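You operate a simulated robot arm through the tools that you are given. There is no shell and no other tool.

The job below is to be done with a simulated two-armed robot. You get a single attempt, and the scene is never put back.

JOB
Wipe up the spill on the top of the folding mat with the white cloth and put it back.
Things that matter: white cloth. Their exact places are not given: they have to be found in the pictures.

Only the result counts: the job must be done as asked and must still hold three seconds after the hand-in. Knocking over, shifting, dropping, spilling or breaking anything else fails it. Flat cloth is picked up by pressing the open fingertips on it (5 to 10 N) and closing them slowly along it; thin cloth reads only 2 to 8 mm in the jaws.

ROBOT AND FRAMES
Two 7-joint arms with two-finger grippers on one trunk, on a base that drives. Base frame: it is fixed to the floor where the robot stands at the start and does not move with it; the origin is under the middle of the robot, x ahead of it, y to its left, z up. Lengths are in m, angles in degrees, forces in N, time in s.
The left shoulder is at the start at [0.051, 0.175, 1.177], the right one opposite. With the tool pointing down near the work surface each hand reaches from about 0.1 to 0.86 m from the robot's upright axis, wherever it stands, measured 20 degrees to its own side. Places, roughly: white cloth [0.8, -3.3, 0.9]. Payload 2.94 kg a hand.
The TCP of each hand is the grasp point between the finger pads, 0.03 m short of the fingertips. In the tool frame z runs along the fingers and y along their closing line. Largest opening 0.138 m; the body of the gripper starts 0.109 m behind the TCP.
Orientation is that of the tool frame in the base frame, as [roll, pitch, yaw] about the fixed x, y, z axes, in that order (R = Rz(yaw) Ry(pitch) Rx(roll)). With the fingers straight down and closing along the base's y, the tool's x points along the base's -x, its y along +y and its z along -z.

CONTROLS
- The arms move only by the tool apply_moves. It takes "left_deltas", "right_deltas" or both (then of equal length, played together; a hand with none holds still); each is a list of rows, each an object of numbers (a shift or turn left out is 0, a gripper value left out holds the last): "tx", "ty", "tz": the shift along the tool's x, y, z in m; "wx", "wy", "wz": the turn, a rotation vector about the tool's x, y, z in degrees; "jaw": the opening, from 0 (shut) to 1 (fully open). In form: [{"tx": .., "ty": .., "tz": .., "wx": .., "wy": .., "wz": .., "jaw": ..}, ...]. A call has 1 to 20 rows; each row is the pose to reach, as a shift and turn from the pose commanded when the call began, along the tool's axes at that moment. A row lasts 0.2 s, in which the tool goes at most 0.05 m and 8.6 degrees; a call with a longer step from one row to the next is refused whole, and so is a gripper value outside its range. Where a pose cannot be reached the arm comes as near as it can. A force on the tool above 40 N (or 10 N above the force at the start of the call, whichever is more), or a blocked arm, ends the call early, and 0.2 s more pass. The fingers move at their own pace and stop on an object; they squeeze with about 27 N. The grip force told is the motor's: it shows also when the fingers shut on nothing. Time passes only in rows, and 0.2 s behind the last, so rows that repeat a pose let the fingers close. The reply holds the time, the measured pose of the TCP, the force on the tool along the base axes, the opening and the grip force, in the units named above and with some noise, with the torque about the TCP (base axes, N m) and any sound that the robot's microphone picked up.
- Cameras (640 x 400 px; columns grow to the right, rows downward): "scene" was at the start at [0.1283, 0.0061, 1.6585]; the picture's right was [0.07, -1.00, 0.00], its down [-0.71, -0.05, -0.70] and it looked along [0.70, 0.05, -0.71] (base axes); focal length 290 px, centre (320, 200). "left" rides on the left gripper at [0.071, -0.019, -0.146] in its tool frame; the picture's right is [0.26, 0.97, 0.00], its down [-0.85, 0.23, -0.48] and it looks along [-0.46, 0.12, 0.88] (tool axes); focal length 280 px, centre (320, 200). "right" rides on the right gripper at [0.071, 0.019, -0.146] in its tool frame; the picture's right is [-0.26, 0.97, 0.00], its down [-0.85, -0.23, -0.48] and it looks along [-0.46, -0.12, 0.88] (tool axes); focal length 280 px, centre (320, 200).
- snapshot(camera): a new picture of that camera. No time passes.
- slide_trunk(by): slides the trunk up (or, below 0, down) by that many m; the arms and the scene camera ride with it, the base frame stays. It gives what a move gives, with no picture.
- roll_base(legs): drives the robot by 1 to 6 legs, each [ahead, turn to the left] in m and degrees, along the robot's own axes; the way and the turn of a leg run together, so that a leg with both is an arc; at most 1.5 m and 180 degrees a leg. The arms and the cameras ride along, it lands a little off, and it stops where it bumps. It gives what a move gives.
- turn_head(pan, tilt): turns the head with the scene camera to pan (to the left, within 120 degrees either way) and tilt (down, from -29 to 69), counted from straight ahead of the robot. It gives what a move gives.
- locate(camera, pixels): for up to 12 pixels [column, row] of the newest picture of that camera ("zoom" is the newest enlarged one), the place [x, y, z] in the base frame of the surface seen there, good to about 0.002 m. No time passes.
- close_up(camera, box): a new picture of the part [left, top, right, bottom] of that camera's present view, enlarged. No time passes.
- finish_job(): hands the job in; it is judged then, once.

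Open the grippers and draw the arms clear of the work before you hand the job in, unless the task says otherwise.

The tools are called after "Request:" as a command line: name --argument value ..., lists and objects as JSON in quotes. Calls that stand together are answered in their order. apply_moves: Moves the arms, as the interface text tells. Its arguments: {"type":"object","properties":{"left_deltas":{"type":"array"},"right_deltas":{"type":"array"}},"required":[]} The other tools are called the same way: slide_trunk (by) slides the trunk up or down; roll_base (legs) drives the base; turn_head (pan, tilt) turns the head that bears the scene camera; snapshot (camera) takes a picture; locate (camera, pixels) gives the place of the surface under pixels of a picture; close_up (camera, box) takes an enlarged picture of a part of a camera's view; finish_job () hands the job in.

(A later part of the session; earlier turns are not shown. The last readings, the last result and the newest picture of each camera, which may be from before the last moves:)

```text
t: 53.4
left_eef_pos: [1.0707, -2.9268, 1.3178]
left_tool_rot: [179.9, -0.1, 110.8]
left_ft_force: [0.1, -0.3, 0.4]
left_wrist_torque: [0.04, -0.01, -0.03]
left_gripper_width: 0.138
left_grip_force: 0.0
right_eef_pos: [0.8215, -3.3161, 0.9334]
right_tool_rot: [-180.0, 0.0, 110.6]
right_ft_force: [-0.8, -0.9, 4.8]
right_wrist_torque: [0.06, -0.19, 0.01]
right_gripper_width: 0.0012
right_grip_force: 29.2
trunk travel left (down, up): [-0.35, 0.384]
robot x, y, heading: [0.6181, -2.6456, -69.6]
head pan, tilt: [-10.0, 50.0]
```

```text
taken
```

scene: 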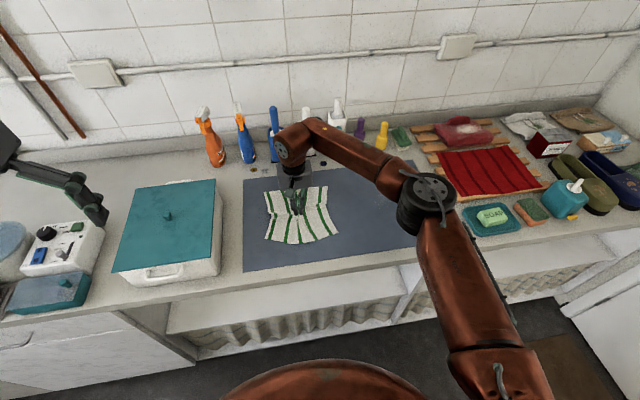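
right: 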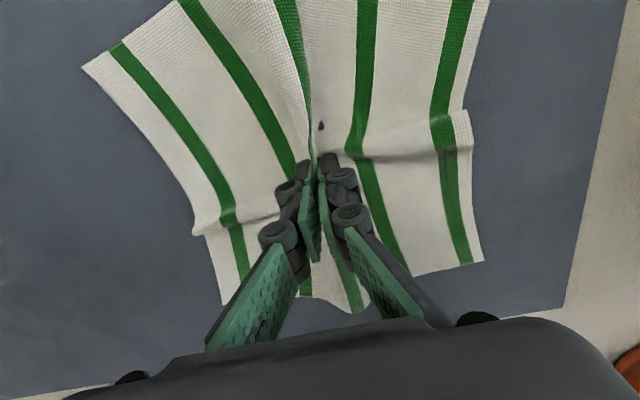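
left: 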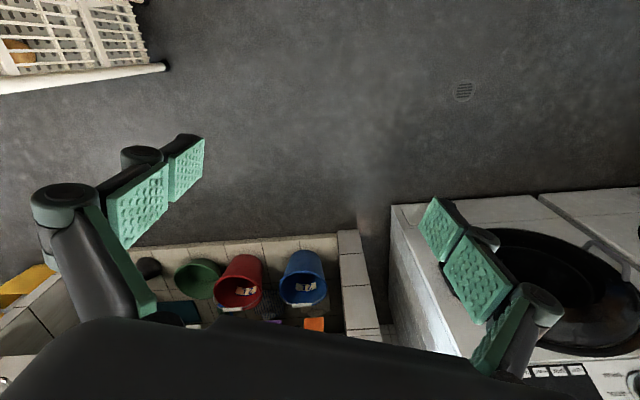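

The jaw reads only 1.2 mm, which is borderline. I zoom in on the fingertips to see whether a fold is actually pinched.

Request:
close_up --camera "right" --box '[240, 90, 400, 190]'

Request:
close_up --camera "scene" --box '[250, 170, 346, 250]'

```text
4.00 times, centred on (320, 140) of right
```

zoom: 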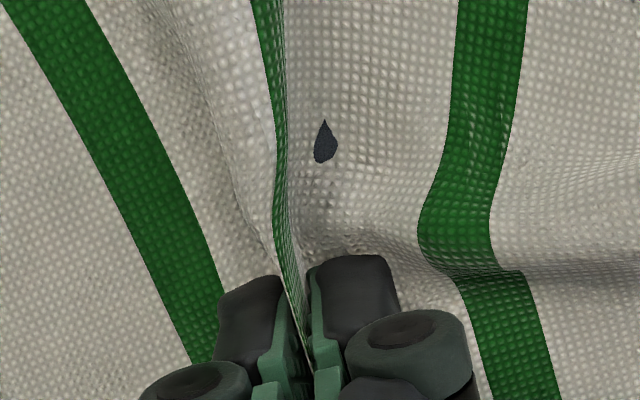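

```text
5.00 times, centred on (298, 210) of scene
```

zoom: 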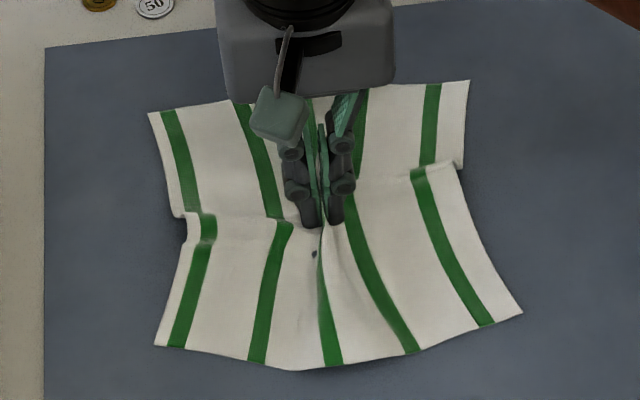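

A green-striped fold runs between the fingertips at zoom (290,290), so it seems pinched. I test with a gentle 25 mm lift.

Request:
apply_moves --right_deltas '[{"tz": -0.005}, {"tz": -0.01}, {"tz": -0.018}, {"tz": -0.025}, {"tz": -0.025}]'

Request:
close_up --camera "scene" --box '[250, 170, 346, 250]'

Request:
snapshot --camera "right"

```text
t: 54.6
left_eef_pos: [1.0719, -2.9267, 1.3179]
left_tool_rot: [-179.9, 0.0, 110.7]
left_ft_force: [0.4, 0.7, 0.5]
left_wrist_torque: [-0.01, 0.0, 0.02]
left_gripper_width: 0.1384
left_grip_force: 0.1
right_eef_pos: [0.8211, -3.3164, 0.9575]
right_tool_rot: [180.0, 0.0, 110.6]
right_ft_force: [0.5, -0.1, 1.7]
right_wrist_torque: [-0.01, 0.08, -0.01]
right_gripper_width: 0.0057
right_grip_force: 22.9
trunk travel left (down, up): [-0.35, 0.384]
robot x, y, heading: [0.6181, -2.6499, -69.5]
head pan, tilt: [-10.0, 50.0]
```

```text
5.00 times, centred on (298, 210) of scene
```

zoom: 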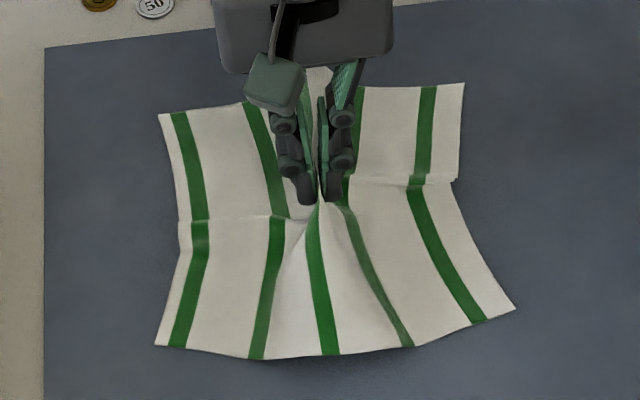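

```text
taken
```

right: 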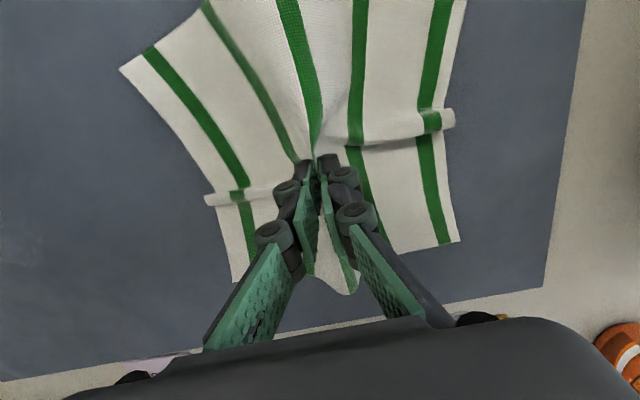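

The jaw now reads 5.7 mm with 23 N and the cloth tents up at the fingertips, so it is held. I drag it low over the mat 0.285 m to the right onto the spill.

Request:
apply_moves --right_deltas '[{"tz": 0.004, "ty": -0.005}, {"tz": 0.008, "ty": -0.02}, {"tz": 0.01, "ty": -0.04}, {"tz": 0.01, "ty": -0.06}, {"tz": 0.01, "ty": -0.08}, {"tz": 0.01, "ty": -0.1}, {"tz": 0.01, "ty": -0.12}, {"tz": 0.01, "ty": -0.14}, {"tz": 0.01, "ty": -0.16}, {"tz": 0.01, "ty": -0.18}, {"tz": 0.01, "ty": -0.2}, {"tz": 0.01, "ty": -0.22}, {"tz": 0.01, "ty": -0.24}, {"tz": 0.01, "ty": -0.26}, {"tz": 0.01, "ty": -0.275}, {"tz": 0.01, "ty": -0.285}, {"tz": 0.01, "ty": -0.285}]'

Request:
snapshot --camera "right"

Request:
snapshot --camera "scene"

```text
t: 58.2
left_eef_pos: [1.0722, -2.9263, 1.3178]
left_tool_rot: [180.0, 0.0, 110.7]
left_ft_force: [0.9, -1.2, 0.7]
left_wrist_torque: [0.03, 0.02, 0.01]
left_gripper_width: 0.138
left_grip_force: 0.0
right_eef_pos: [0.5531, -3.4169, 0.9502]
right_tool_rot: [180.0, -0.2, 110.6]
right_ft_force: [-0.4, -0.2, -0.5]
right_wrist_torque: [0.01, 0.0, -0.02]
right_gripper_width: 0.0
right_grip_force: 26.5
trunk travel left (down, up): [-0.35, 0.384]
robot x, y, heading: [0.6134, -2.6497, -69.2]
head pan, tilt: [-10.0, 50.0]
```

```text
taken
```

right: 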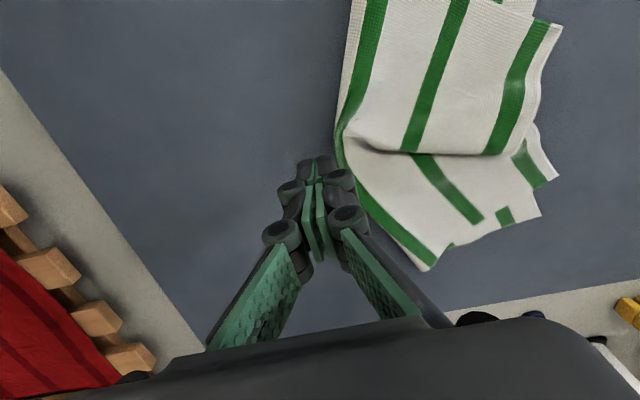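

```text
taken
```

scene: 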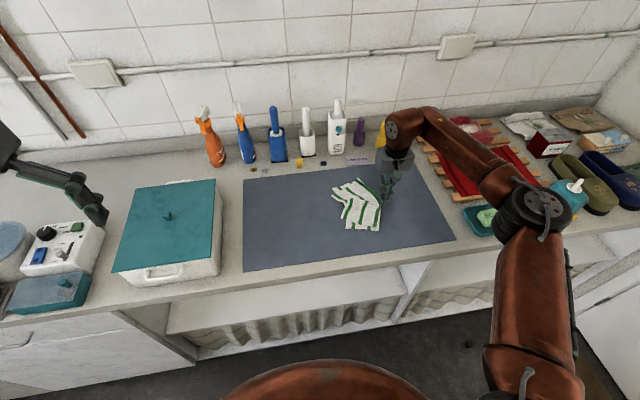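

The jaw reads 0.0: the shallow pinch slipped and the cloth lies folded beside the spill at (340-382, 180-232). I raise the hand to look at cloth and spill.

Request:
apply_moves --right_deltas '[{"tz": -0.03}, {"tz": -0.06}, {"tz": -0.1, "tx": 0.03}, {"tz": -0.14, "tx": 0.06}, {"tz": -0.18, "tx": 0.09}, {"tz": -0.2, "tx": 0.12}, {"tz": -0.2, "tx": 0.12}]'

Request:
snapshot --camera "right"

Request:
close_up --camera "scene" --box '[300, 160, 460, 260]'

```text
t: 59.8
left_eef_pos: [1.0719, -2.9284, 1.3188]
left_tool_rot: [-180.0, -0.2, 110.7]
left_ft_force: [0.9, -0.3, 0.2]
left_wrist_torque: [0.04, -0.01, -0.01]
left_gripper_width: 0.138
left_grip_force: 0.0
right_eef_pos: [0.5124, -3.3063, 1.1499]
right_tool_rot: [-179.9, -0.1, 110.6]
right_ft_force: [0.4, 0.3, -0.5]
right_wrist_torque: [0.01, 0.05, 0.03]
right_gripper_width: 0.0002
right_grip_force: 26.6
trunk travel left (down, up): [-0.35, 0.384]
robot x, y, heading: [0.6157, -2.6522, -69.5]
head pan, tilt: [-10.0, 50.0]
```

```text
taken
```

right: 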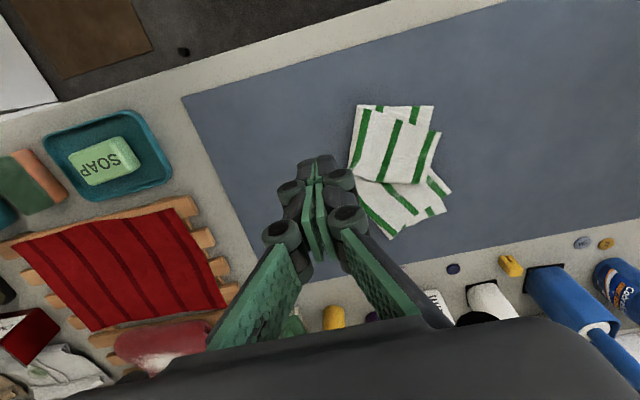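

```text
4.00 times, centred on (380, 210) of scene
```

zoom: 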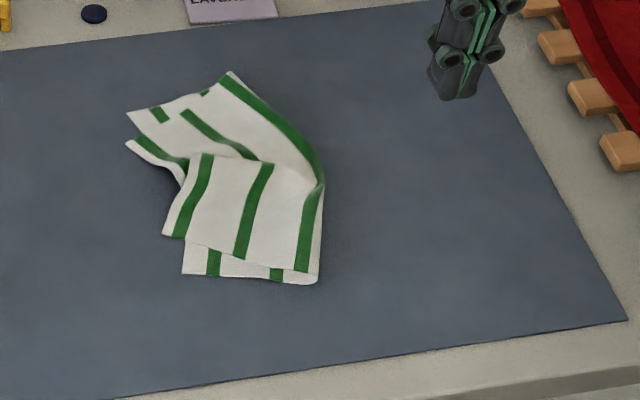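

The cloth lies folded with its right edge at the spill's left part. I zoom harder on the spill's place around scene (384,198).

Request:
close_up --camera "scene" --box '[364, 180, 412, 210]'

Request:
close_up --camera "right" --box '[260, 80, 460, 205]'

Request:
locate --camera "zoom" --pixels '[[280, 270], [310, 80], [560, 170], [440, 300], [520, 100], [570, 340], [480, 200]]'

```text
13.33 times, centred on (388, 195) of scene
```

zoom: 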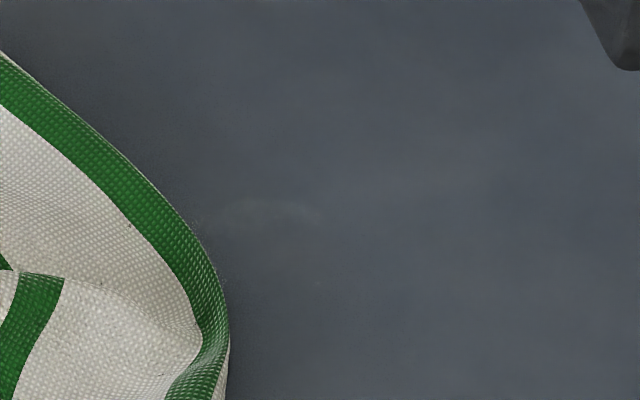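

```text
3.20 times, centred on (360, 142) of right
```

zoom: 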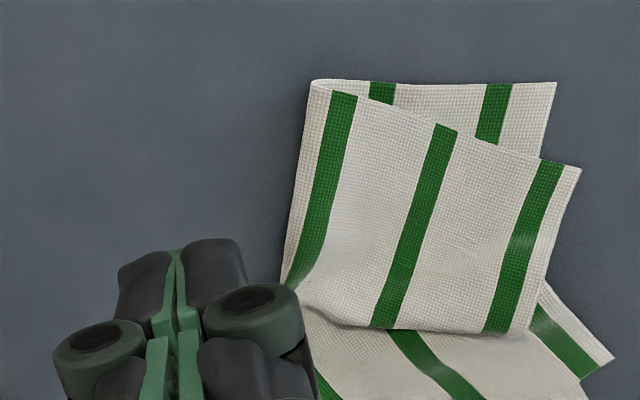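

```text
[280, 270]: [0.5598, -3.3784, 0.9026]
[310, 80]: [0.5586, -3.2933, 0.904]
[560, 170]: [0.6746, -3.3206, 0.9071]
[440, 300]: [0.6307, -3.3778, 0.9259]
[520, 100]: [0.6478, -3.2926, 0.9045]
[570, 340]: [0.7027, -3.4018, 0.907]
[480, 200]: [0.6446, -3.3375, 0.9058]
```

A faint remnant of the spill's edge shows right of the cloth, so wiping is still needed. I go for a deeper grasp: above the folded cloth's centre (≈0.632,-3.365), jaws open ~0.1 m, stopping just above it.

Request:
apply_moves --right_deltas '[{"tx": -0.02, "ty": 0.02, "tz": 0.0, "jaw": 0.72}, {"tx": -0.04, "ty": 0.04, "tz": 0.01}, {"tx": -0.06, "ty": 0.06, "tz": 0.03}, {"tx": -0.08, "ty": 0.08, "tz": 0.06}, {"tx": -0.097, "ty": 0.091, "tz": 0.09}, {"tx": -0.097, "ty": 0.091, "tz": 0.12}, {"tx": -0.097, "ty": 0.091, "tz": 0.15}, {"tx": -0.097, "ty": 0.091, "tz": 0.17}, {"tx": -0.097, "ty": 0.091, "tz": 0.185}, {"tx": -0.097, "ty": 0.091, "tz": 0.185}]'

Request:
snapshot --camera "right"

Request:
close_up --camera "scene" --box '[300, 160, 460, 260]'

```text
t: 62.0
left_eef_pos: [1.0722, -2.9268, 1.3197]
left_tool_rot: [180.0, 0.1, 110.7]
left_ft_force: [-0.3, 0.1, -0.2]
left_wrist_torque: [0.01, 0.0, -0.01]
left_gripper_width: 0.1381
left_grip_force: 0.1
right_eef_pos: [0.6309, -3.3654, 0.9637]
right_tool_rot: [180.0, -0.1, 110.6]
right_ft_force: [-0.2, 0.7, 0.5]
right_wrist_torque: [-0.02, 0.01, -0.03]
right_gripper_width: 0.0993
right_grip_force: 0.0
trunk travel left (down, up): [-0.35, 0.384]
robot x, y, heading: [0.6136, -2.6461, -69.3]
head pan, tilt: [-10.0, 50.0]
```

```text
taken
```

right: 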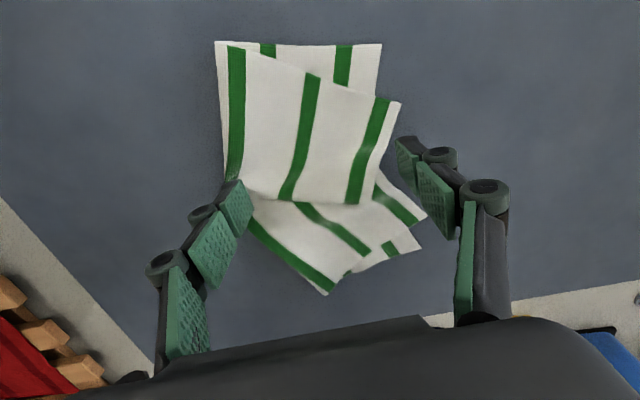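

```text
4.00 times, centred on (380, 210) of scene
```

zoom: 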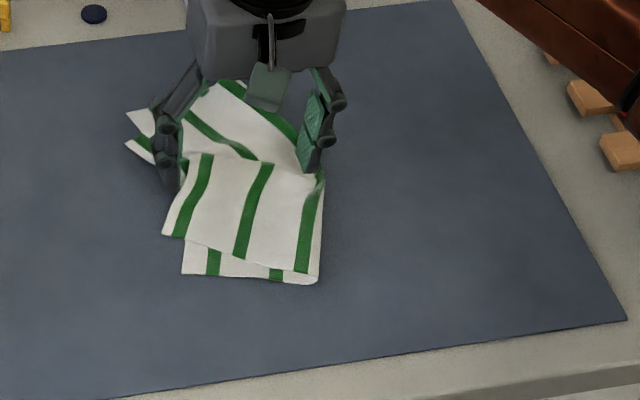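

The fingers straddle the cloth's waist, right at its edges. I narrow to ~0.083 m, shift 1 cm toward the robot, and lower carefully.

Request:
apply_moves --right_deltas '[{"tx": 0.005, "jaw": 0.6}, {"tx": 0.01}, {"tx": 0.01, "tz": 0.005}, {"tx": 0.01, "tz": 0.01}, {"tx": 0.01, "tz": 0.015}, {"tx": 0.01, "tz": 0.02}, {"tx": 0.01, "tz": 0.023}, {"tx": 0.01, "tz": 0.025}, {"tx": 0.01, "tz": 0.025}]'

Request:
close_up --camera "right" --box '[140, 30, 500, 255]'

```text
t: 64.0
left_eef_pos: [1.0714, -2.9265, 1.3186]
left_tool_rot: [-180.0, -0.1, 110.7]
left_ft_force: [-0.8, -0.2, 0.4]
left_wrist_torque: [-0.04, -0.03, 0.02]
left_gripper_width: 0.138
left_grip_force: 0.0
right_eef_pos: [0.6275, -3.3529, 0.9388]
right_tool_rot: [-180.0, -0.2, 110.7]
right_ft_force: [1.1, -0.4, 0.2]
right_wrist_torque: [-0.03, 0.02, 0.03]
right_gripper_width: 0.0827
right_grip_force: 0.1
trunk travel left (down, up): [-0.35, 0.384]
robot x, y, heading: [0.6149, -2.6439, -69.1]
head pan, tilt: [-10.0, 50.0]
```

```text
1.78 times, centred on (320, 142) of right
```

zoom: 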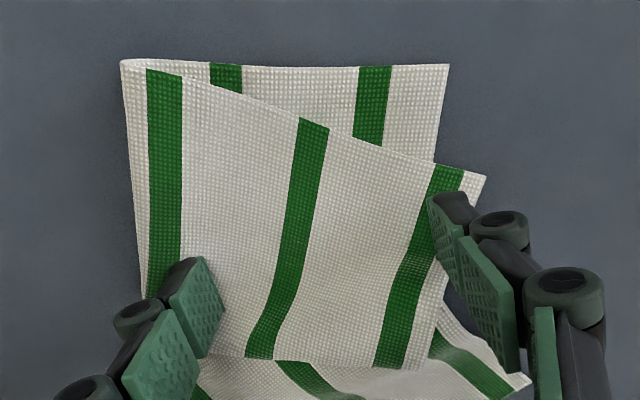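

Both fingertips are over the cloth. I creep down 1 mm at a time for contact.

Request:
apply_moves --right_deltas '[{"tz": 0.001}, {"tz": 0.002}, {"tz": 0.003}, {"tz": 0.004}, {"tz": 0.004}]'

```text
t: 65.2
left_eef_pos: [1.0707, -2.9279, 1.3175]
left_tool_rot: [-180.0, -0.1, 110.7]
left_ft_force: [0.0, 0.8, 0.1]
left_wrist_torque: [-0.03, -0.02, 0.02]
left_gripper_width: 0.1378
left_grip_force: 0.0
right_eef_pos: [0.6277, -3.354, 0.9349]
right_tool_rot: [-180.0, -0.1, 110.5]
right_ft_force: [-0.4, -0.1, 1.3]
right_wrist_torque: [0.0, 0.03, 0.02]
right_gripper_width: 0.0827
right_grip_force: 0.0
trunk travel left (down, up): [-0.35, 0.384]
robot x, y, heading: [0.6141, -2.6467, -69.2]
head pan, tilt: [-10.0, 50.0]
```

Contact is beginning (1.3 N); I go 2 mm further.

Request:
apply_moves --right_deltas '[{"tz": 0.001}, {"tz": 0.002}, {"tz": 0.002}]'

```text
t: 66.0
left_eef_pos: [1.0705, -2.9271, 1.3189]
left_tool_rot: [180.0, 0.0, 110.8]
left_ft_force: [-0.6, -0.5, 0.8]
left_wrist_torque: [0.02, 0.03, -0.04]
left_gripper_width: 0.138
left_grip_force: 0.1
right_eef_pos: [0.6275, -3.3531, 0.9334]
right_tool_rot: [-180.0, -0.1, 110.6]
right_ft_force: [0.1, -0.1, -0.2]
right_wrist_torque: [0.0, -0.03, 0.03]
right_gripper_width: 0.083
right_grip_force: 0.1
trunk travel left (down, up): [-0.35, 0.384]
robot x, y, heading: [0.6172, -2.6483, -69.3]
head pan, tilt: [-10.0, 50.0]
```

Request:
apply_moves --right_deltas '[{"tz": 0.001}, {"tz": 0.002}, {"tz": 0.002}]'

```text
t: 66.8
left_eef_pos: [1.0702, -2.9268, 1.319]
left_tool_rot: [179.9, 0.0, 110.8]
left_ft_force: [0.1, -0.1, 0.5]
left_wrist_torque: [-0.02, -0.02, 0.02]
left_gripper_width: 0.1379
left_grip_force: 0.1
right_eef_pos: [0.6275, -3.354, 0.931]
right_tool_rot: [-180.0, 0.0, 110.6]
right_ft_force: [-0.9, 0.9, 4.2]
right_wrist_torque: [0.07, -0.04, 0.03]
right_gripper_width: 0.0834
right_grip_force: 0.5
trunk travel left (down, up): [-0.35, 0.384]
robot x, y, heading: [0.6138, -2.6476, -69.6]
head pan, tilt: [-10.0, 50.0]
```

4.2 N now; I press 1 mm more and begin closing slowly, watching the force halfway.

Request:
apply_moves --right_deltas '[{"tz": 0.001}, {"tz": 0.0013}, {"tz": 0.0013, "jaw": 0.57}, {"tz": 0.0013, "jaw": 0.55}, {"tz": 0.0013, "jaw": 0.53}, {"tz": 0.0013, "jaw": 0.51}, {"tz": 0.0013, "jaw": 0.49}, {"tz": 0.0013, "jaw": 0.47}, {"tz": 0.0013, "jaw": 0.45}, {"tz": 0.0013, "jaw": 0.43}, {"tz": 0.0013, "jaw": 0.41}, {"tz": 0.0013, "jaw": 0.39}, {"tz": 0.0013, "jaw": 0.37}, {"tz": 0.0013, "jaw": 0.35}]'

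Request:
snapshot --camera "right"

```text
t: 69.8
left_eef_pos: [1.0715, -2.9231, 1.3191]
left_tool_rot: [180.0, 0.1, 110.7]
left_ft_force: [0.0, -0.4, 0.3]
left_wrist_torque: [0.01, 0.01, -0.01]
left_gripper_width: 0.1381
left_grip_force: 0.0
right_eef_pos: [0.6309, -3.3526, 0.9338]
right_tool_rot: [179.9, 0.3, 110.7]
right_ft_force: [4.4, 1.7, 31.6]
right_wrist_torque: [0.39, -0.91, 0.0]
right_gripper_width: 0.0501
right_grip_force: 2.3
trunk travel left (down, up): [-0.35, 0.384]
robot x, y, heading: [0.6136, -2.65, -69.3]
head pan, tilt: [-10.0, 50.0]
```

```text
taken
```

right: 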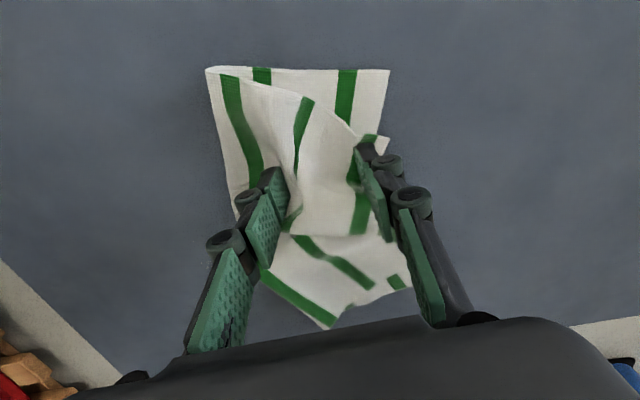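

The cloth gathered under the tips and force rose to 31.6 N, so I ease up 4 mm before continuing to close.

Request:
apply_moves --right_deltas '[{"tz": -0.002}, {"tz": -0.004}, {"tz": -0.004}]'

```text
t: 70.6
left_eef_pos: [1.0724, -2.9243, 1.3183]
left_tool_rot: [-179.9, 0.0, 110.7]
left_ft_force: [0.7, -1.1, 0.5]
left_wrist_torque: [-0.01, 0.05, 0.01]
left_gripper_width: 0.1379
left_grip_force: 0.0
right_eef_pos: [0.6286, -3.3537, 0.9347]
right_tool_rot: [180.0, 0.1, 110.6]
right_ft_force: [5.3, 3.0, 20.0]
right_wrist_torque: [0.34, -0.77, 0.03]
right_gripper_width: 0.0509
right_grip_force: 4.4
trunk travel left (down, up): [-0.35, 0.384]
robot x, y, heading: [0.6149, -2.6453, -69.3]
head pan, tilt: [-10.0, 50.0]
```

Still 20 N; I rise another 3 mm and close further while rising slightly.

Request:
apply_moves --right_deltas '[{"tz": -0.0015}, {"tz": -0.003}, {"tz": -0.003, "jaw": 0.33}, {"tz": -0.003, "jaw": 0.31}, {"tz": -0.003, "jaw": 0.29}, {"tz": -0.003, "jaw": 0.27}, {"tz": -0.003, "jaw": 0.25}]'

Request:
snapshot --camera "right"

```text
t: 72.2
left_eef_pos: [1.0703, -2.928, 1.3174]
left_tool_rot: [-179.9, 0.1, 110.7]
left_ft_force: [0.0, 0.2, -0.1]
left_wrist_torque: [-0.01, -0.01, -0.01]
left_gripper_width: 0.138
left_grip_force: 0.1
right_eef_pos: [0.6278, -3.3541, 0.9348]
right_tool_rot: [-180.0, -0.2, 110.6]
right_ft_force: [-0.6, -0.2, 0.2]
right_wrist_torque: [-0.01, -0.02, 0.01]
right_gripper_width: 0.0347
right_grip_force: 0.3
trunk travel left (down, up): [-0.35, 0.384]
robot x, y, heading: [0.6145, -2.6478, -69.5]
head pan, tilt: [-10.0, 50.0]
```

```text
taken
```

right: 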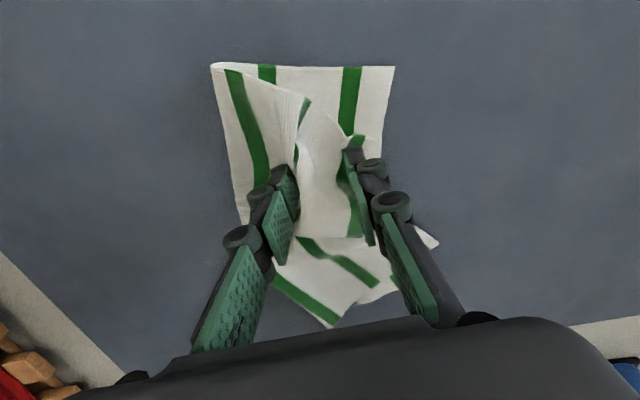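

Force dropped to 0 at TCP z 0.935 with jaws at 35 mm and cloth bunched between them. I press back down 2.5 mm and continue closing.

Request:
apply_moves --right_deltas '[{"tz": 0.001}, {"tz": 0.002}, {"tz": 0.0025}, {"tz": 0.0025}]'

```text
t: 73.2
left_eef_pos: [1.0701, -2.9258, 1.318]
left_tool_rot: [180.0, -0.1, 110.7]
left_ft_force: [-0.4, 0.3, -0.9]
left_wrist_torque: [-0.03, 0.02, -0.02]
left_gripper_width: 0.138
left_grip_force: 0.0
right_eef_pos: [0.6275, -3.3542, 0.9353]
right_tool_rot: [180.0, 0.0, 110.6]
right_ft_force: [-0.9, 0.6, 2.7]
right_wrist_torque: [-0.01, -0.05, 0.03]
right_gripper_width: 0.0343
right_grip_force: 0.1
trunk travel left (down, up): [-0.35, 0.384]
robot x, y, heading: [0.6162, -2.6497, -69.2]
head pan, tilt: [-10.0, 50.0]
```

Request:
apply_moves --right_deltas '[{"tz": 0.001}, {"tz": 0.0015}, {"tz": 0.0015, "jaw": 0.23}, {"tz": 0.0015, "jaw": 0.21}, {"tz": 0.0015, "jaw": 0.19}, {"tz": 0.0015, "jaw": 0.17}]'

```text
t: 74.6
left_eef_pos: [1.0715, -2.9261, 1.3174]
left_tool_rot: [-179.9, 0.0, 110.8]
left_ft_force: [0.8, 0.0, 0.1]
left_wrist_torque: [0.0, 0.03, -0.01]
left_gripper_width: 0.1381
left_grip_force: 0.0
right_eef_pos: [0.629, -3.3539, 0.9342]
right_tool_rot: [180.0, 0.1, 110.7]
right_ft_force: [3.7, 0.6, 15.8]
right_wrist_torque: [0.08, -0.28, -0.02]
right_gripper_width: 0.0243
right_grip_force: 0.4
trunk travel left (down, up): [-0.35, 0.384]
robot x, y, heading: [0.6149, -2.6491, -69.2]
head pan, tilt: [-10.0, 50.0]
```

Pressing 15.8 N with the jaws at 24 mm; I ease 1.5 mm up and close the rest of the way.

Request:
apply_moves --right_deltas '[{"tz": -0.001}, {"tz": -0.0015, "jaw": 0.15}, {"tz": -0.0015, "jaw": 0.13}, {"tz": -0.0015, "jaw": 0.11}, {"tz": -0.0015, "jaw": 0.09}, {"tz": -0.0015, "jaw": 0.07}, {"tz": -0.0015, "jaw": 0.05}, {"tz": -0.0015, "jaw": 0.03}, {"tz": -0.0015, "jaw": 0.0}, {"tz": -0.0015, "jaw": 0.0}, {"tz": -0.0015, "jaw": 0.0}]'

Request:
snapshot --camera "right"

Request:
close_up --camera "scene" --box '[300, 160, 460, 260]'

```text
t: 77.0
left_eef_pos: [1.0703, -2.9263, 1.3189]
left_tool_rot: [-179.9, 0.0, 110.8]
left_ft_force: [0.0, 0.1, -0.3]
left_wrist_torque: [-0.05, 0.01, -0.02]
left_gripper_width: 0.138
left_grip_force: 0.0
right_eef_pos: [0.629, -3.3547, 0.9355]
right_tool_rot: [180.0, -0.1, 110.6]
right_ft_force: [-1.1, 0.2, 0.4]
right_wrist_torque: [-0.03, -0.01, 0.0]
right_gripper_width: 0.004
right_grip_force: 23.6
trunk travel left (down, up): [-0.35, 0.384]
robot x, y, heading: [0.6116, -2.6493, -69.2]
head pan, tilt: [-10.0, 50.0]
```

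```text
taken
```

right: 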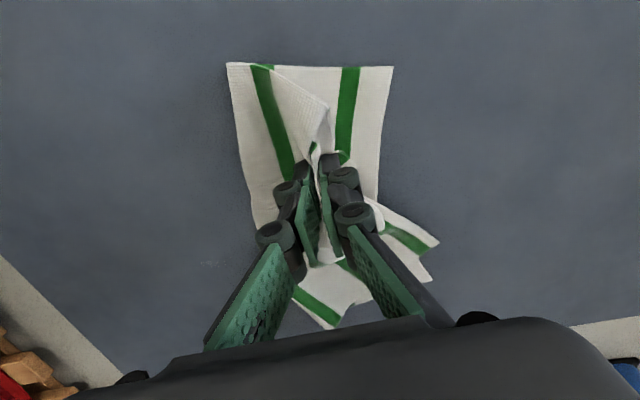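

```text
4.00 times, centred on (380, 210) of scene
```

zoom: 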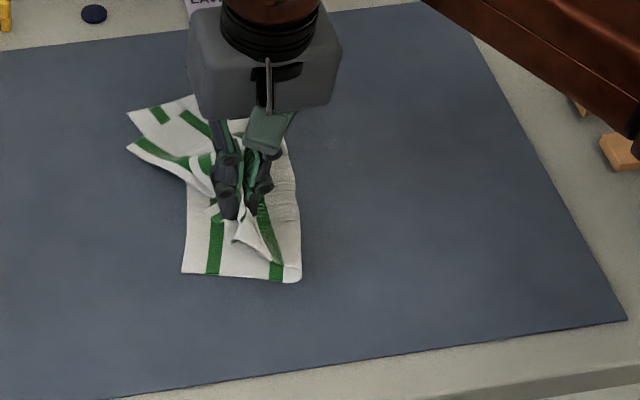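

The jaw reads 4.0 mm at 23.6 N, so a fold is held. Faint residue shows at right-camera (212,265) and scene zoom (332,143). I lift 50 mm to verify the grip.

Request:
apply_moves --right_deltas '[{"tz": -0.01}, {"tz": -0.02}, {"tz": -0.03}, {"tz": -0.04}, {"tz": -0.05}, {"tz": -0.05}]'

Request:
snapshot --camera "right"

Request:
close_up --camera "scene" --box '[300, 160, 460, 260]'

```text
t: 78.4
left_eef_pos: [1.072, -2.9275, 1.3171]
left_tool_rot: [180.0, 0.0, 110.7]
left_ft_force: [-0.6, -0.2, -0.1]
left_wrist_torque: [-0.01, 0.0, 0.0]
left_gripper_width: 0.1378
left_grip_force: 0.1
right_eef_pos: [0.6279, -3.3549, 0.9831]
right_tool_rot: [180.0, 0.0, 110.6]
right_ft_force: [-0.8, 0.4, -1.3]
right_wrist_torque: [-0.02, 0.04, 0.02]
right_gripper_width: 0.0064
right_grip_force: 26.8
trunk travel left (down, up): [-0.35, 0.384]
robot x, y, heading: [0.6147, -2.6447, -68.9]
head pan, tilt: [-10.0, 50.0]
```

```text
taken
```

right: 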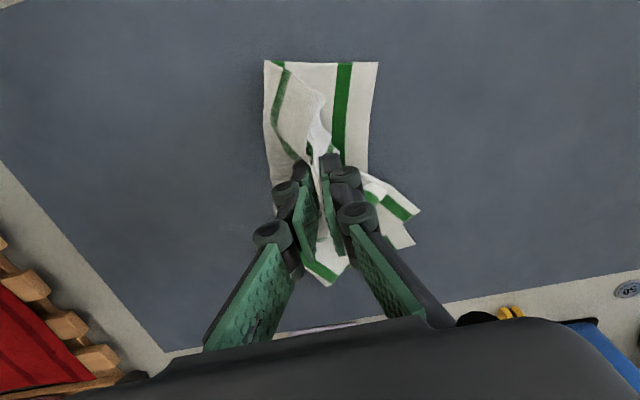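

```text
4.00 times, centred on (380, 210) of scene
```

zoom: 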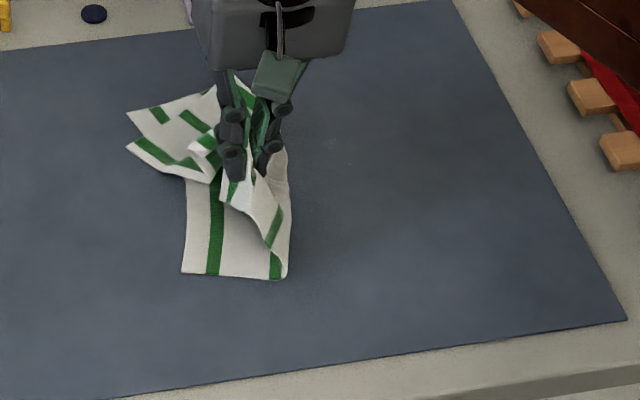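

The cloth rises with the jaws (6.4 mm). I lift another 8 cm so it hangs free, then check it.

Request:
apply_moves --right_deltas '[{"tz": -0.02}, {"tz": -0.04}, {"tz": -0.06}, {"tz": -0.08}, {"tz": -0.08}, {"tz": -0.08}]'

Request:
close_up --camera "scene" --box '[300, 120, 460, 260]'

Request:
snapshot --camera "right"

```text
t: 79.8
left_eef_pos: [1.0716, -2.9262, 1.3179]
left_tool_rot: [180.0, 0.1, 110.7]
left_ft_force: [-0.3, -0.3, -0.3]
left_wrist_torque: [-0.02, 0.01, -0.02]
left_gripper_width: 0.138
left_grip_force: 0.1
right_eef_pos: [0.6285, -3.3531, 1.0642]
right_tool_rot: [179.9, -0.1, 110.6]
right_ft_force: [0.0, 0.3, -1.2]
right_wrist_torque: [0.0, 0.02, 0.0]
right_gripper_width: 0.0028
right_grip_force: 23.5
trunk travel left (down, up): [-0.35, 0.384]
robot x, y, heading: [0.6095, -2.6475, -69.5]
head pan, tilt: [-10.0, 50.0]
```

```text
2.86 times, centred on (380, 190) of scene
```

zoom: 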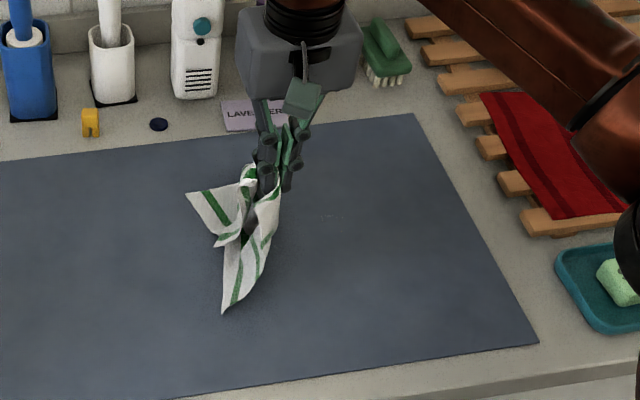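

```text
taken
```

right: 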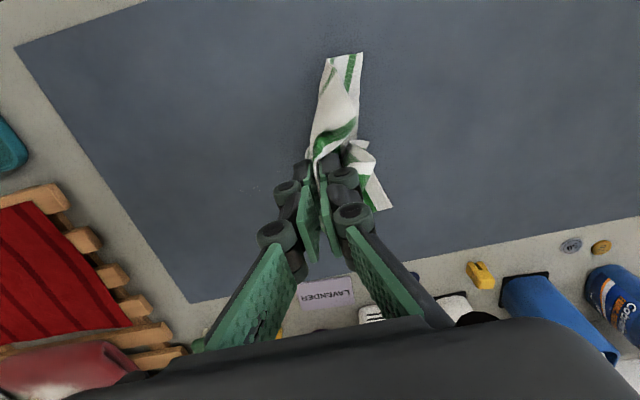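

The cloth hangs from the jaws. A tiny remnant shows at about scene (383,196); I zoom there to see what's left of the spill.

Request:
close_up --camera "scene" --box '[360, 182, 408, 212]'

Request:
locate --camera "zoom" --pixels '[[320, 180], [290, 190], [350, 180], [250, 250]]'

Request:
close_up --camera "right" --box '[190, 140, 350, 240]'

```text
13.33 times, centred on (384, 197) of scene
```

zoom: 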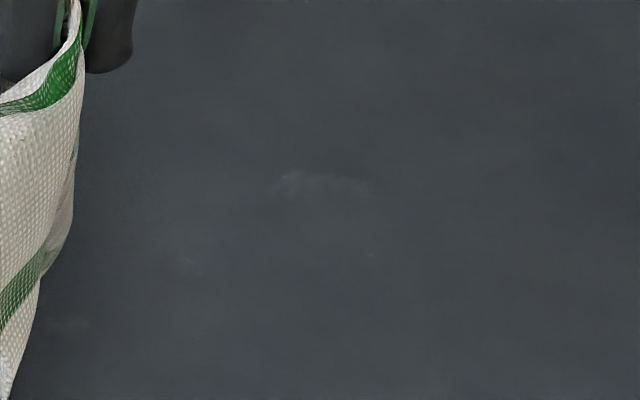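

```text
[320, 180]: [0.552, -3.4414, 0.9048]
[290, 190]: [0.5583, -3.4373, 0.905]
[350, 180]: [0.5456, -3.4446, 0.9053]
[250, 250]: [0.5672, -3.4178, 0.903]
```

```text
4.00 times, centred on (270, 190) of right
```

zoom: 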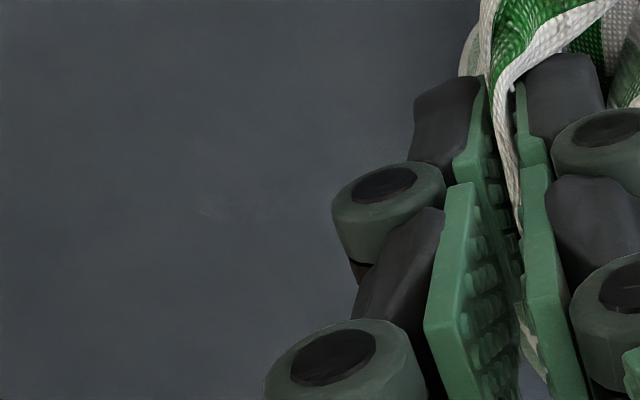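

Only a thin crescent at about (0.552,-3.441) and faint spots at (0.575,-3.415) remain. I lower the held cloth while moving right so that it lands on the residue.

Request:
apply_moves --right_deltas '[{"tz": 0.02, "tx": -0.01}, {"tz": 0.04, "tx": -0.02}, {"tz": 0.06, "tx": -0.03}, {"tz": 0.075, "tx": -0.037, "ty": -0.01}, {"tz": 0.085, "tx": -0.037, "ty": -0.03}, {"tz": 0.095, "tx": -0.037, "ty": -0.05}, {"tz": 0.105, "tx": -0.037, "ty": -0.07}, {"tz": 0.11, "tx": -0.037, "ty": -0.09}, {"tz": 0.114, "tx": -0.037, "ty": -0.091}, {"tz": 0.114, "tx": -0.037, "ty": -0.091}]'

Request:
snapshot --camera "right"

Request:
close_up --camera "scene" --box '[300, 160, 460, 260]'

```text
t: 82.0
left_eef_pos: [1.0713, -2.9264, 1.3184]
left_tool_rot: [-179.9, 0.0, 110.6]
left_ft_force: [-0.3, 0.4, -0.3]
left_wrist_torque: [-0.02, 0.03, 0.01]
left_gripper_width: 0.1379
left_grip_force: 0.0
right_eef_pos: [0.5563, -3.4211, 0.9506]
right_tool_rot: [-180.0, 0.0, 110.6]
right_ft_force: [0.9, -0.2, -1.1]
right_wrist_torque: [0.01, 0.02, 0.0]
right_gripper_width: 0.0064
right_grip_force: 31.8
trunk travel left (down, up): [-0.35, 0.384]
robot x, y, heading: [0.6165, -2.6472, -69.1]
head pan, tilt: [-10.0, 50.0]
```

```text
taken
```

right: 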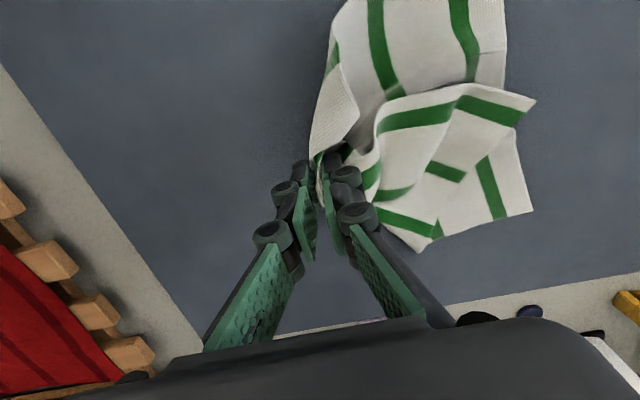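

```text
4.00 times, centred on (380, 210) of scene
```

zoom: 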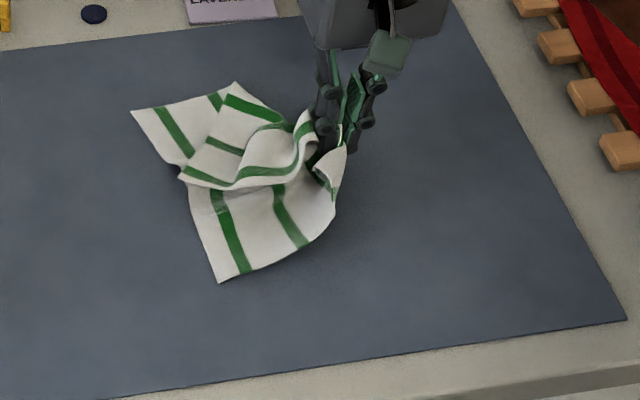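

Grip is good (6.4 mm) and the cloth trails left of the fingers over the spill. I lower until the bundle presses lightly and sweep 8 cm right so the cloth wipes across the residue.

Request:
apply_moves --right_deltas '[{"tz": 0.005}, {"tz": 0.009}, {"tz": 0.012}, {"tz": 0.012, "ty": -0.01}, {"tz": 0.012, "ty": -0.02}, {"tz": 0.012, "ty": -0.03}, {"tz": 0.012, "ty": -0.04}, {"tz": 0.012, "ty": -0.05}, {"tz": 0.012, "ty": -0.06}, {"tz": 0.012, "ty": -0.07}, {"tz": 0.012, "ty": -0.08}, {"tz": 0.012, "ty": -0.08}]'

Request:
close_up --camera "scene" --box '[300, 160, 460, 260]'

```text
t: 84.6
left_eef_pos: [1.0705, -2.926, 1.3183]
left_tool_rot: [-179.9, 0.0, 110.6]
left_ft_force: [-0.6, -0.2, 0.6]
left_wrist_torque: [-0.03, 0.0, 0.03]
left_gripper_width: 0.138
left_grip_force: 0.1
right_eef_pos: [0.4897, -3.4452, 0.9372]
right_tool_rot: [-179.9, 0.0, 110.5]
right_ft_force: [-0.5, -0.6, 2.9]
right_wrist_torque: [-0.03, -0.19, 0.02]
right_gripper_width: 0.0002
right_grip_force: 21.1
right hand out of reach, approached as far as the arm can: row 11, 12
trunk travel left (down, up): [-0.35, 0.384]
robot x, y, heading: [0.6105, -2.6494, -69.3]
head pan, tilt: [-10.0, 50.0]
```

```text
4.00 times, centred on (380, 210) of scene
```

zoom: 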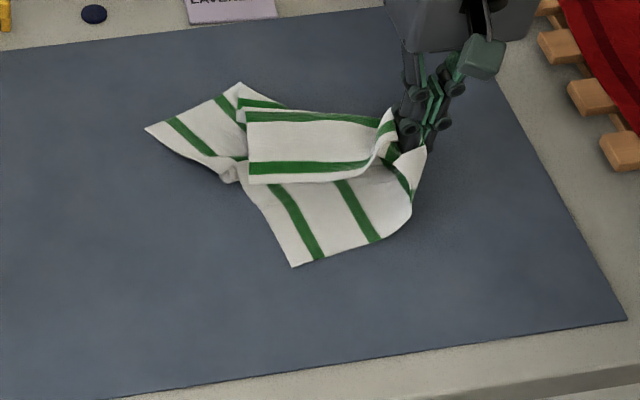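

The cloth followed across the spill area, though the jaw now reads 0. I raise the hand and examine the cloth's lay.

Request:
apply_moves --right_deltas '[{"tz": -0.02}, {"tz": -0.05}, {"tz": -0.09}, {"tz": -0.13}, {"tz": -0.17, "tx": 0.03}, {"tz": -0.2, "tx": 0.06}, {"tz": -0.2, "tx": 0.06}]'

Request:
snapshot --camera "right"

Request:
close_up --camera "scene" --box '[300, 160, 460, 260]'

```text
t: 86.2
left_eef_pos: [1.072, -2.9267, 1.3182]
left_tool_rot: [-179.9, 0.0, 110.8]
left_ft_force: [0.3, 0.1, -0.1]
left_wrist_torque: [0.01, 0.0, -0.01]
left_gripper_width: 0.1382
left_grip_force: 0.1
right_eef_pos: [0.4681, -3.388, 1.1396]
right_tool_rot: [180.0, 0.0, 110.6]
right_ft_force: [2.0, 0.8, -0.6]
right_wrist_torque: [0.01, -0.03, 0.0]
right_gripper_width: 0.0017
right_grip_force: 22.0
right hand out of reach, approached as far as the arm can: row 4
trunk travel left (down, up): [-0.35, 0.384]
robot x, y, heading: [0.6152, -2.6482, -69.5]
head pan, tilt: [-10.0, 50.0]
```

```text
taken
```

right: 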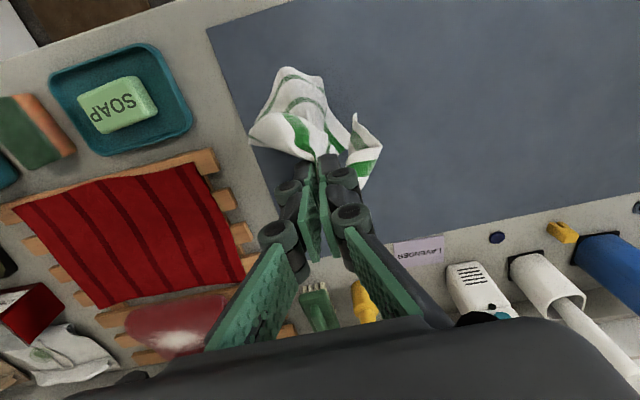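

```text
4.00 times, centred on (380, 210) of scene
```

zoom: 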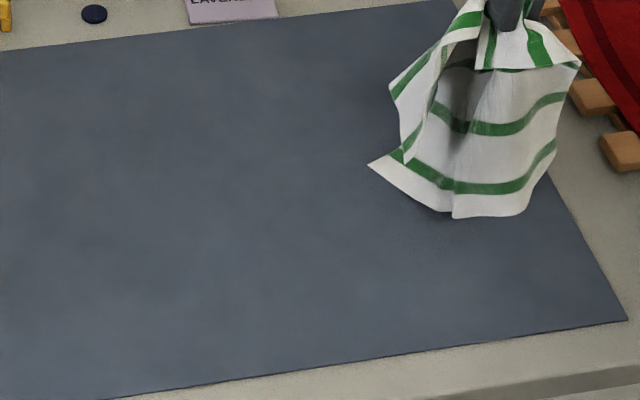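

Good: the cloth is still held by its edge region and hangs like a sheet, and the mat looks clear. I zoom on the spill's place to verify.

Request:
close_up --camera "scene" --box '[352, 182, 400, 212]'

Request:
close_up --camera "scene" --box '[336, 165, 432, 225]'

Request:
close_up --camera "right" --box '[320, 60, 480, 220]'

```text
13.33 times, centred on (376, 197) of scene
```

zoom: 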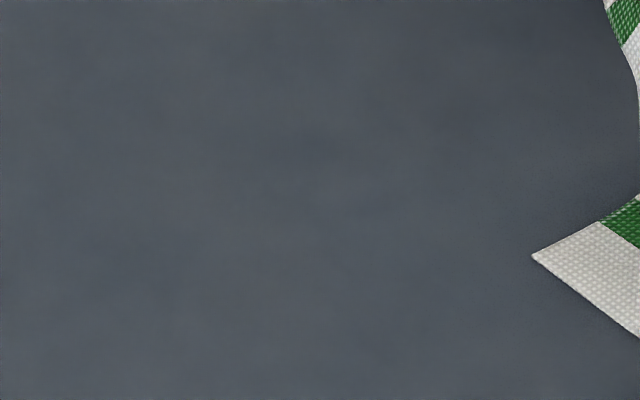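

```text
6.67 times, centred on (384, 195) of scene
```

zoom: 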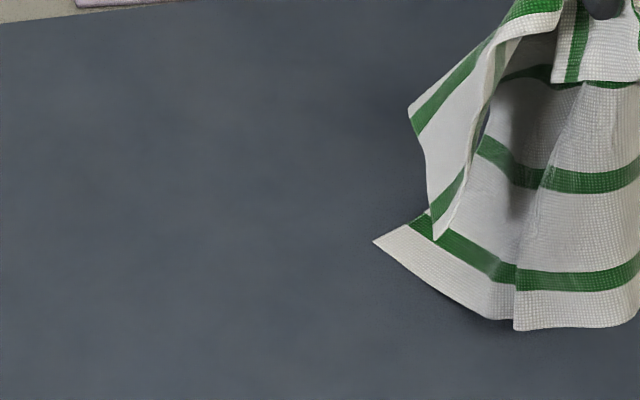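

```text
2.50 times, centred on (400, 140) of right
```

zoom: 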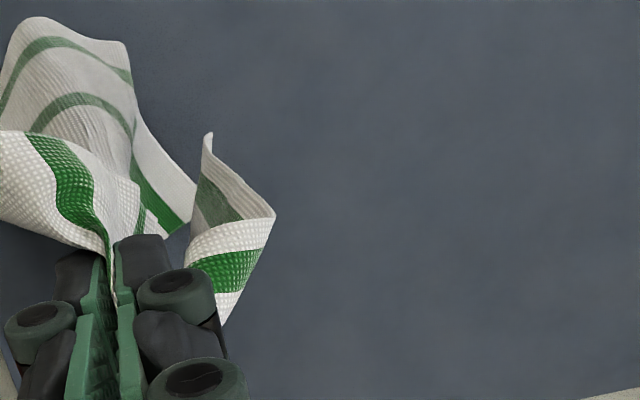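

The mat where the spill lay shows no trace in these views. I now carry the hanging cloth left toward its original place (centre ≈ (0.820,-3.321)), keeping the height, and look at how it hangs.

Request:
apply_moves --right_deltas '[{"ty": 0.01}, {"ty": 0.03}, {"ty": 0.055}, {"ty": 0.08}, {"ty": 0.105}, {"ty": 0.13}, {"ty": 0.155}, {"ty": 0.18}, {"ty": 0.205}, {"ty": 0.23}, {"ty": 0.255}, {"ty": 0.28}, {"ty": 0.305}, {"ty": 0.325}, {"ty": 0.34}, {"ty": 0.35}, {"ty": 0.354}, {"ty": 0.354}, {"ty": 0.354}]'

Request:
snapshot --camera "scene"

Request:
snapshot --camera "right"

Request:
snapshot --camera "left"

```text
t: 90.2
left_eef_pos: [1.0712, -2.9262, 1.3181]
left_tool_rot: [180.0, 0.1, 110.7]
left_ft_force: [-0.4, 0.2, 0.2]
left_wrist_torque: [-0.02, 0.01, -0.04]
left_gripper_width: 0.138
left_grip_force: 0.1
right_eef_pos: [0.8015, -3.2643, 1.1394]
right_tool_rot: [180.0, -0.1, 110.5]
right_ft_force: [0.6, 2.0, 1.6]
right_wrist_torque: [0.03, -0.08, 0.0]
right_gripper_width: 0.0041
right_grip_force: 37.9
trunk travel left (down, up): [-0.35, 0.384]
robot x, y, heading: [0.6159, -2.6488, -69.4]
head pan, tilt: [-10.0, 50.0]
```

```text
taken
```

scene: 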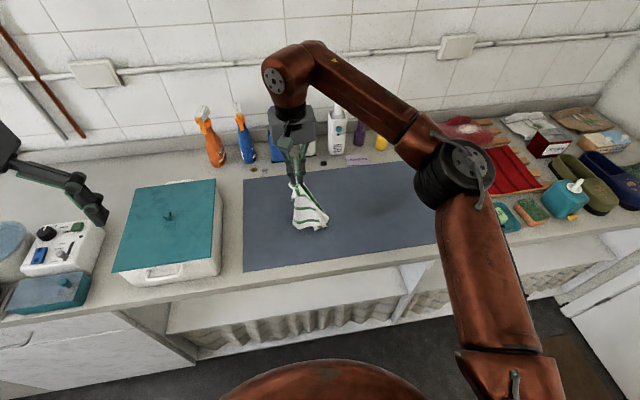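

```text
taken
```

right: 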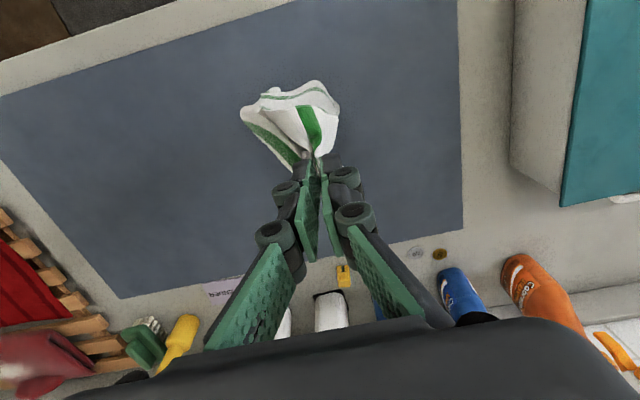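

```text
taken
```

left: 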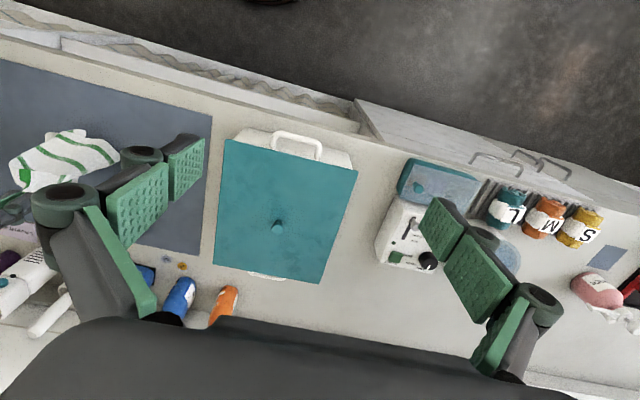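

The cloth is still held (4.1 mm) and hangs above its old place. Now I zoom on the spill's former place from both cameras for a full check.

Request:
close_up --camera "scene" --box '[344, 172, 424, 222]'

Request:
close_up --camera "right" --box '[60, 120, 260, 245]'

Request:
locate --camera "zoom" --pixels '[[320, 200], [200, 200], [440, 200], [320, 300], [150, 300]]'

Request:
close_up --camera "scene" --box '[260, 150, 356, 240]'

```text
8.00 times, centred on (384, 197) of scene
```

zoom: 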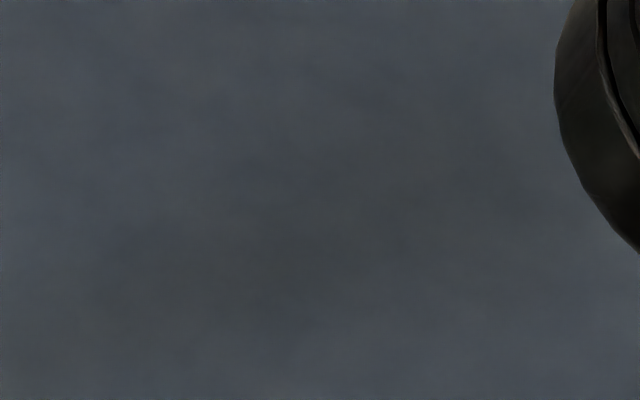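

```text
3.20 times, centred on (160, 182) of right
```

zoom: 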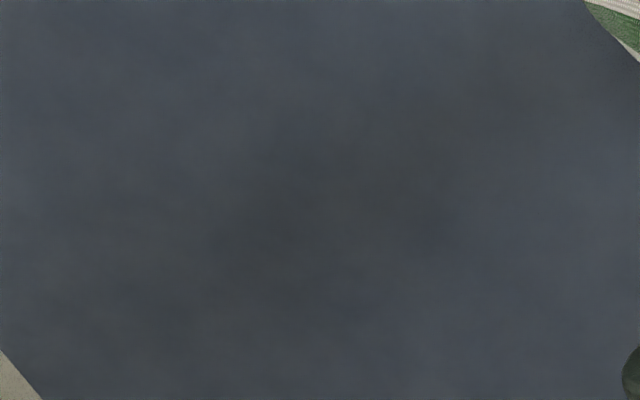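

```text
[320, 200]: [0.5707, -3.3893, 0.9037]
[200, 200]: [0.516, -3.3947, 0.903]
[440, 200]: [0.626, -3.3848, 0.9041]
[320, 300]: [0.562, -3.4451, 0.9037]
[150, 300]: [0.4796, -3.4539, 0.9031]
```

```text
4.44 times, centred on (308, 195) of scene
```

zoom: 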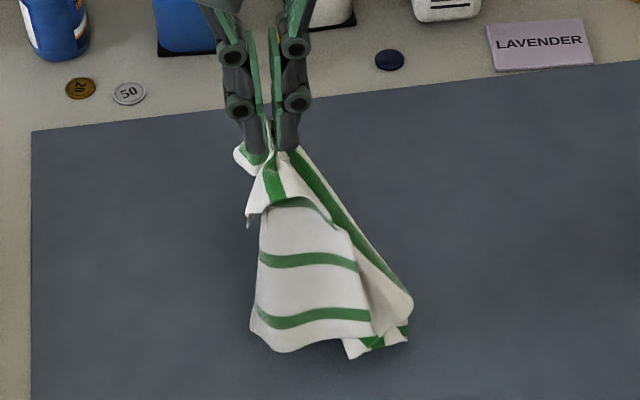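

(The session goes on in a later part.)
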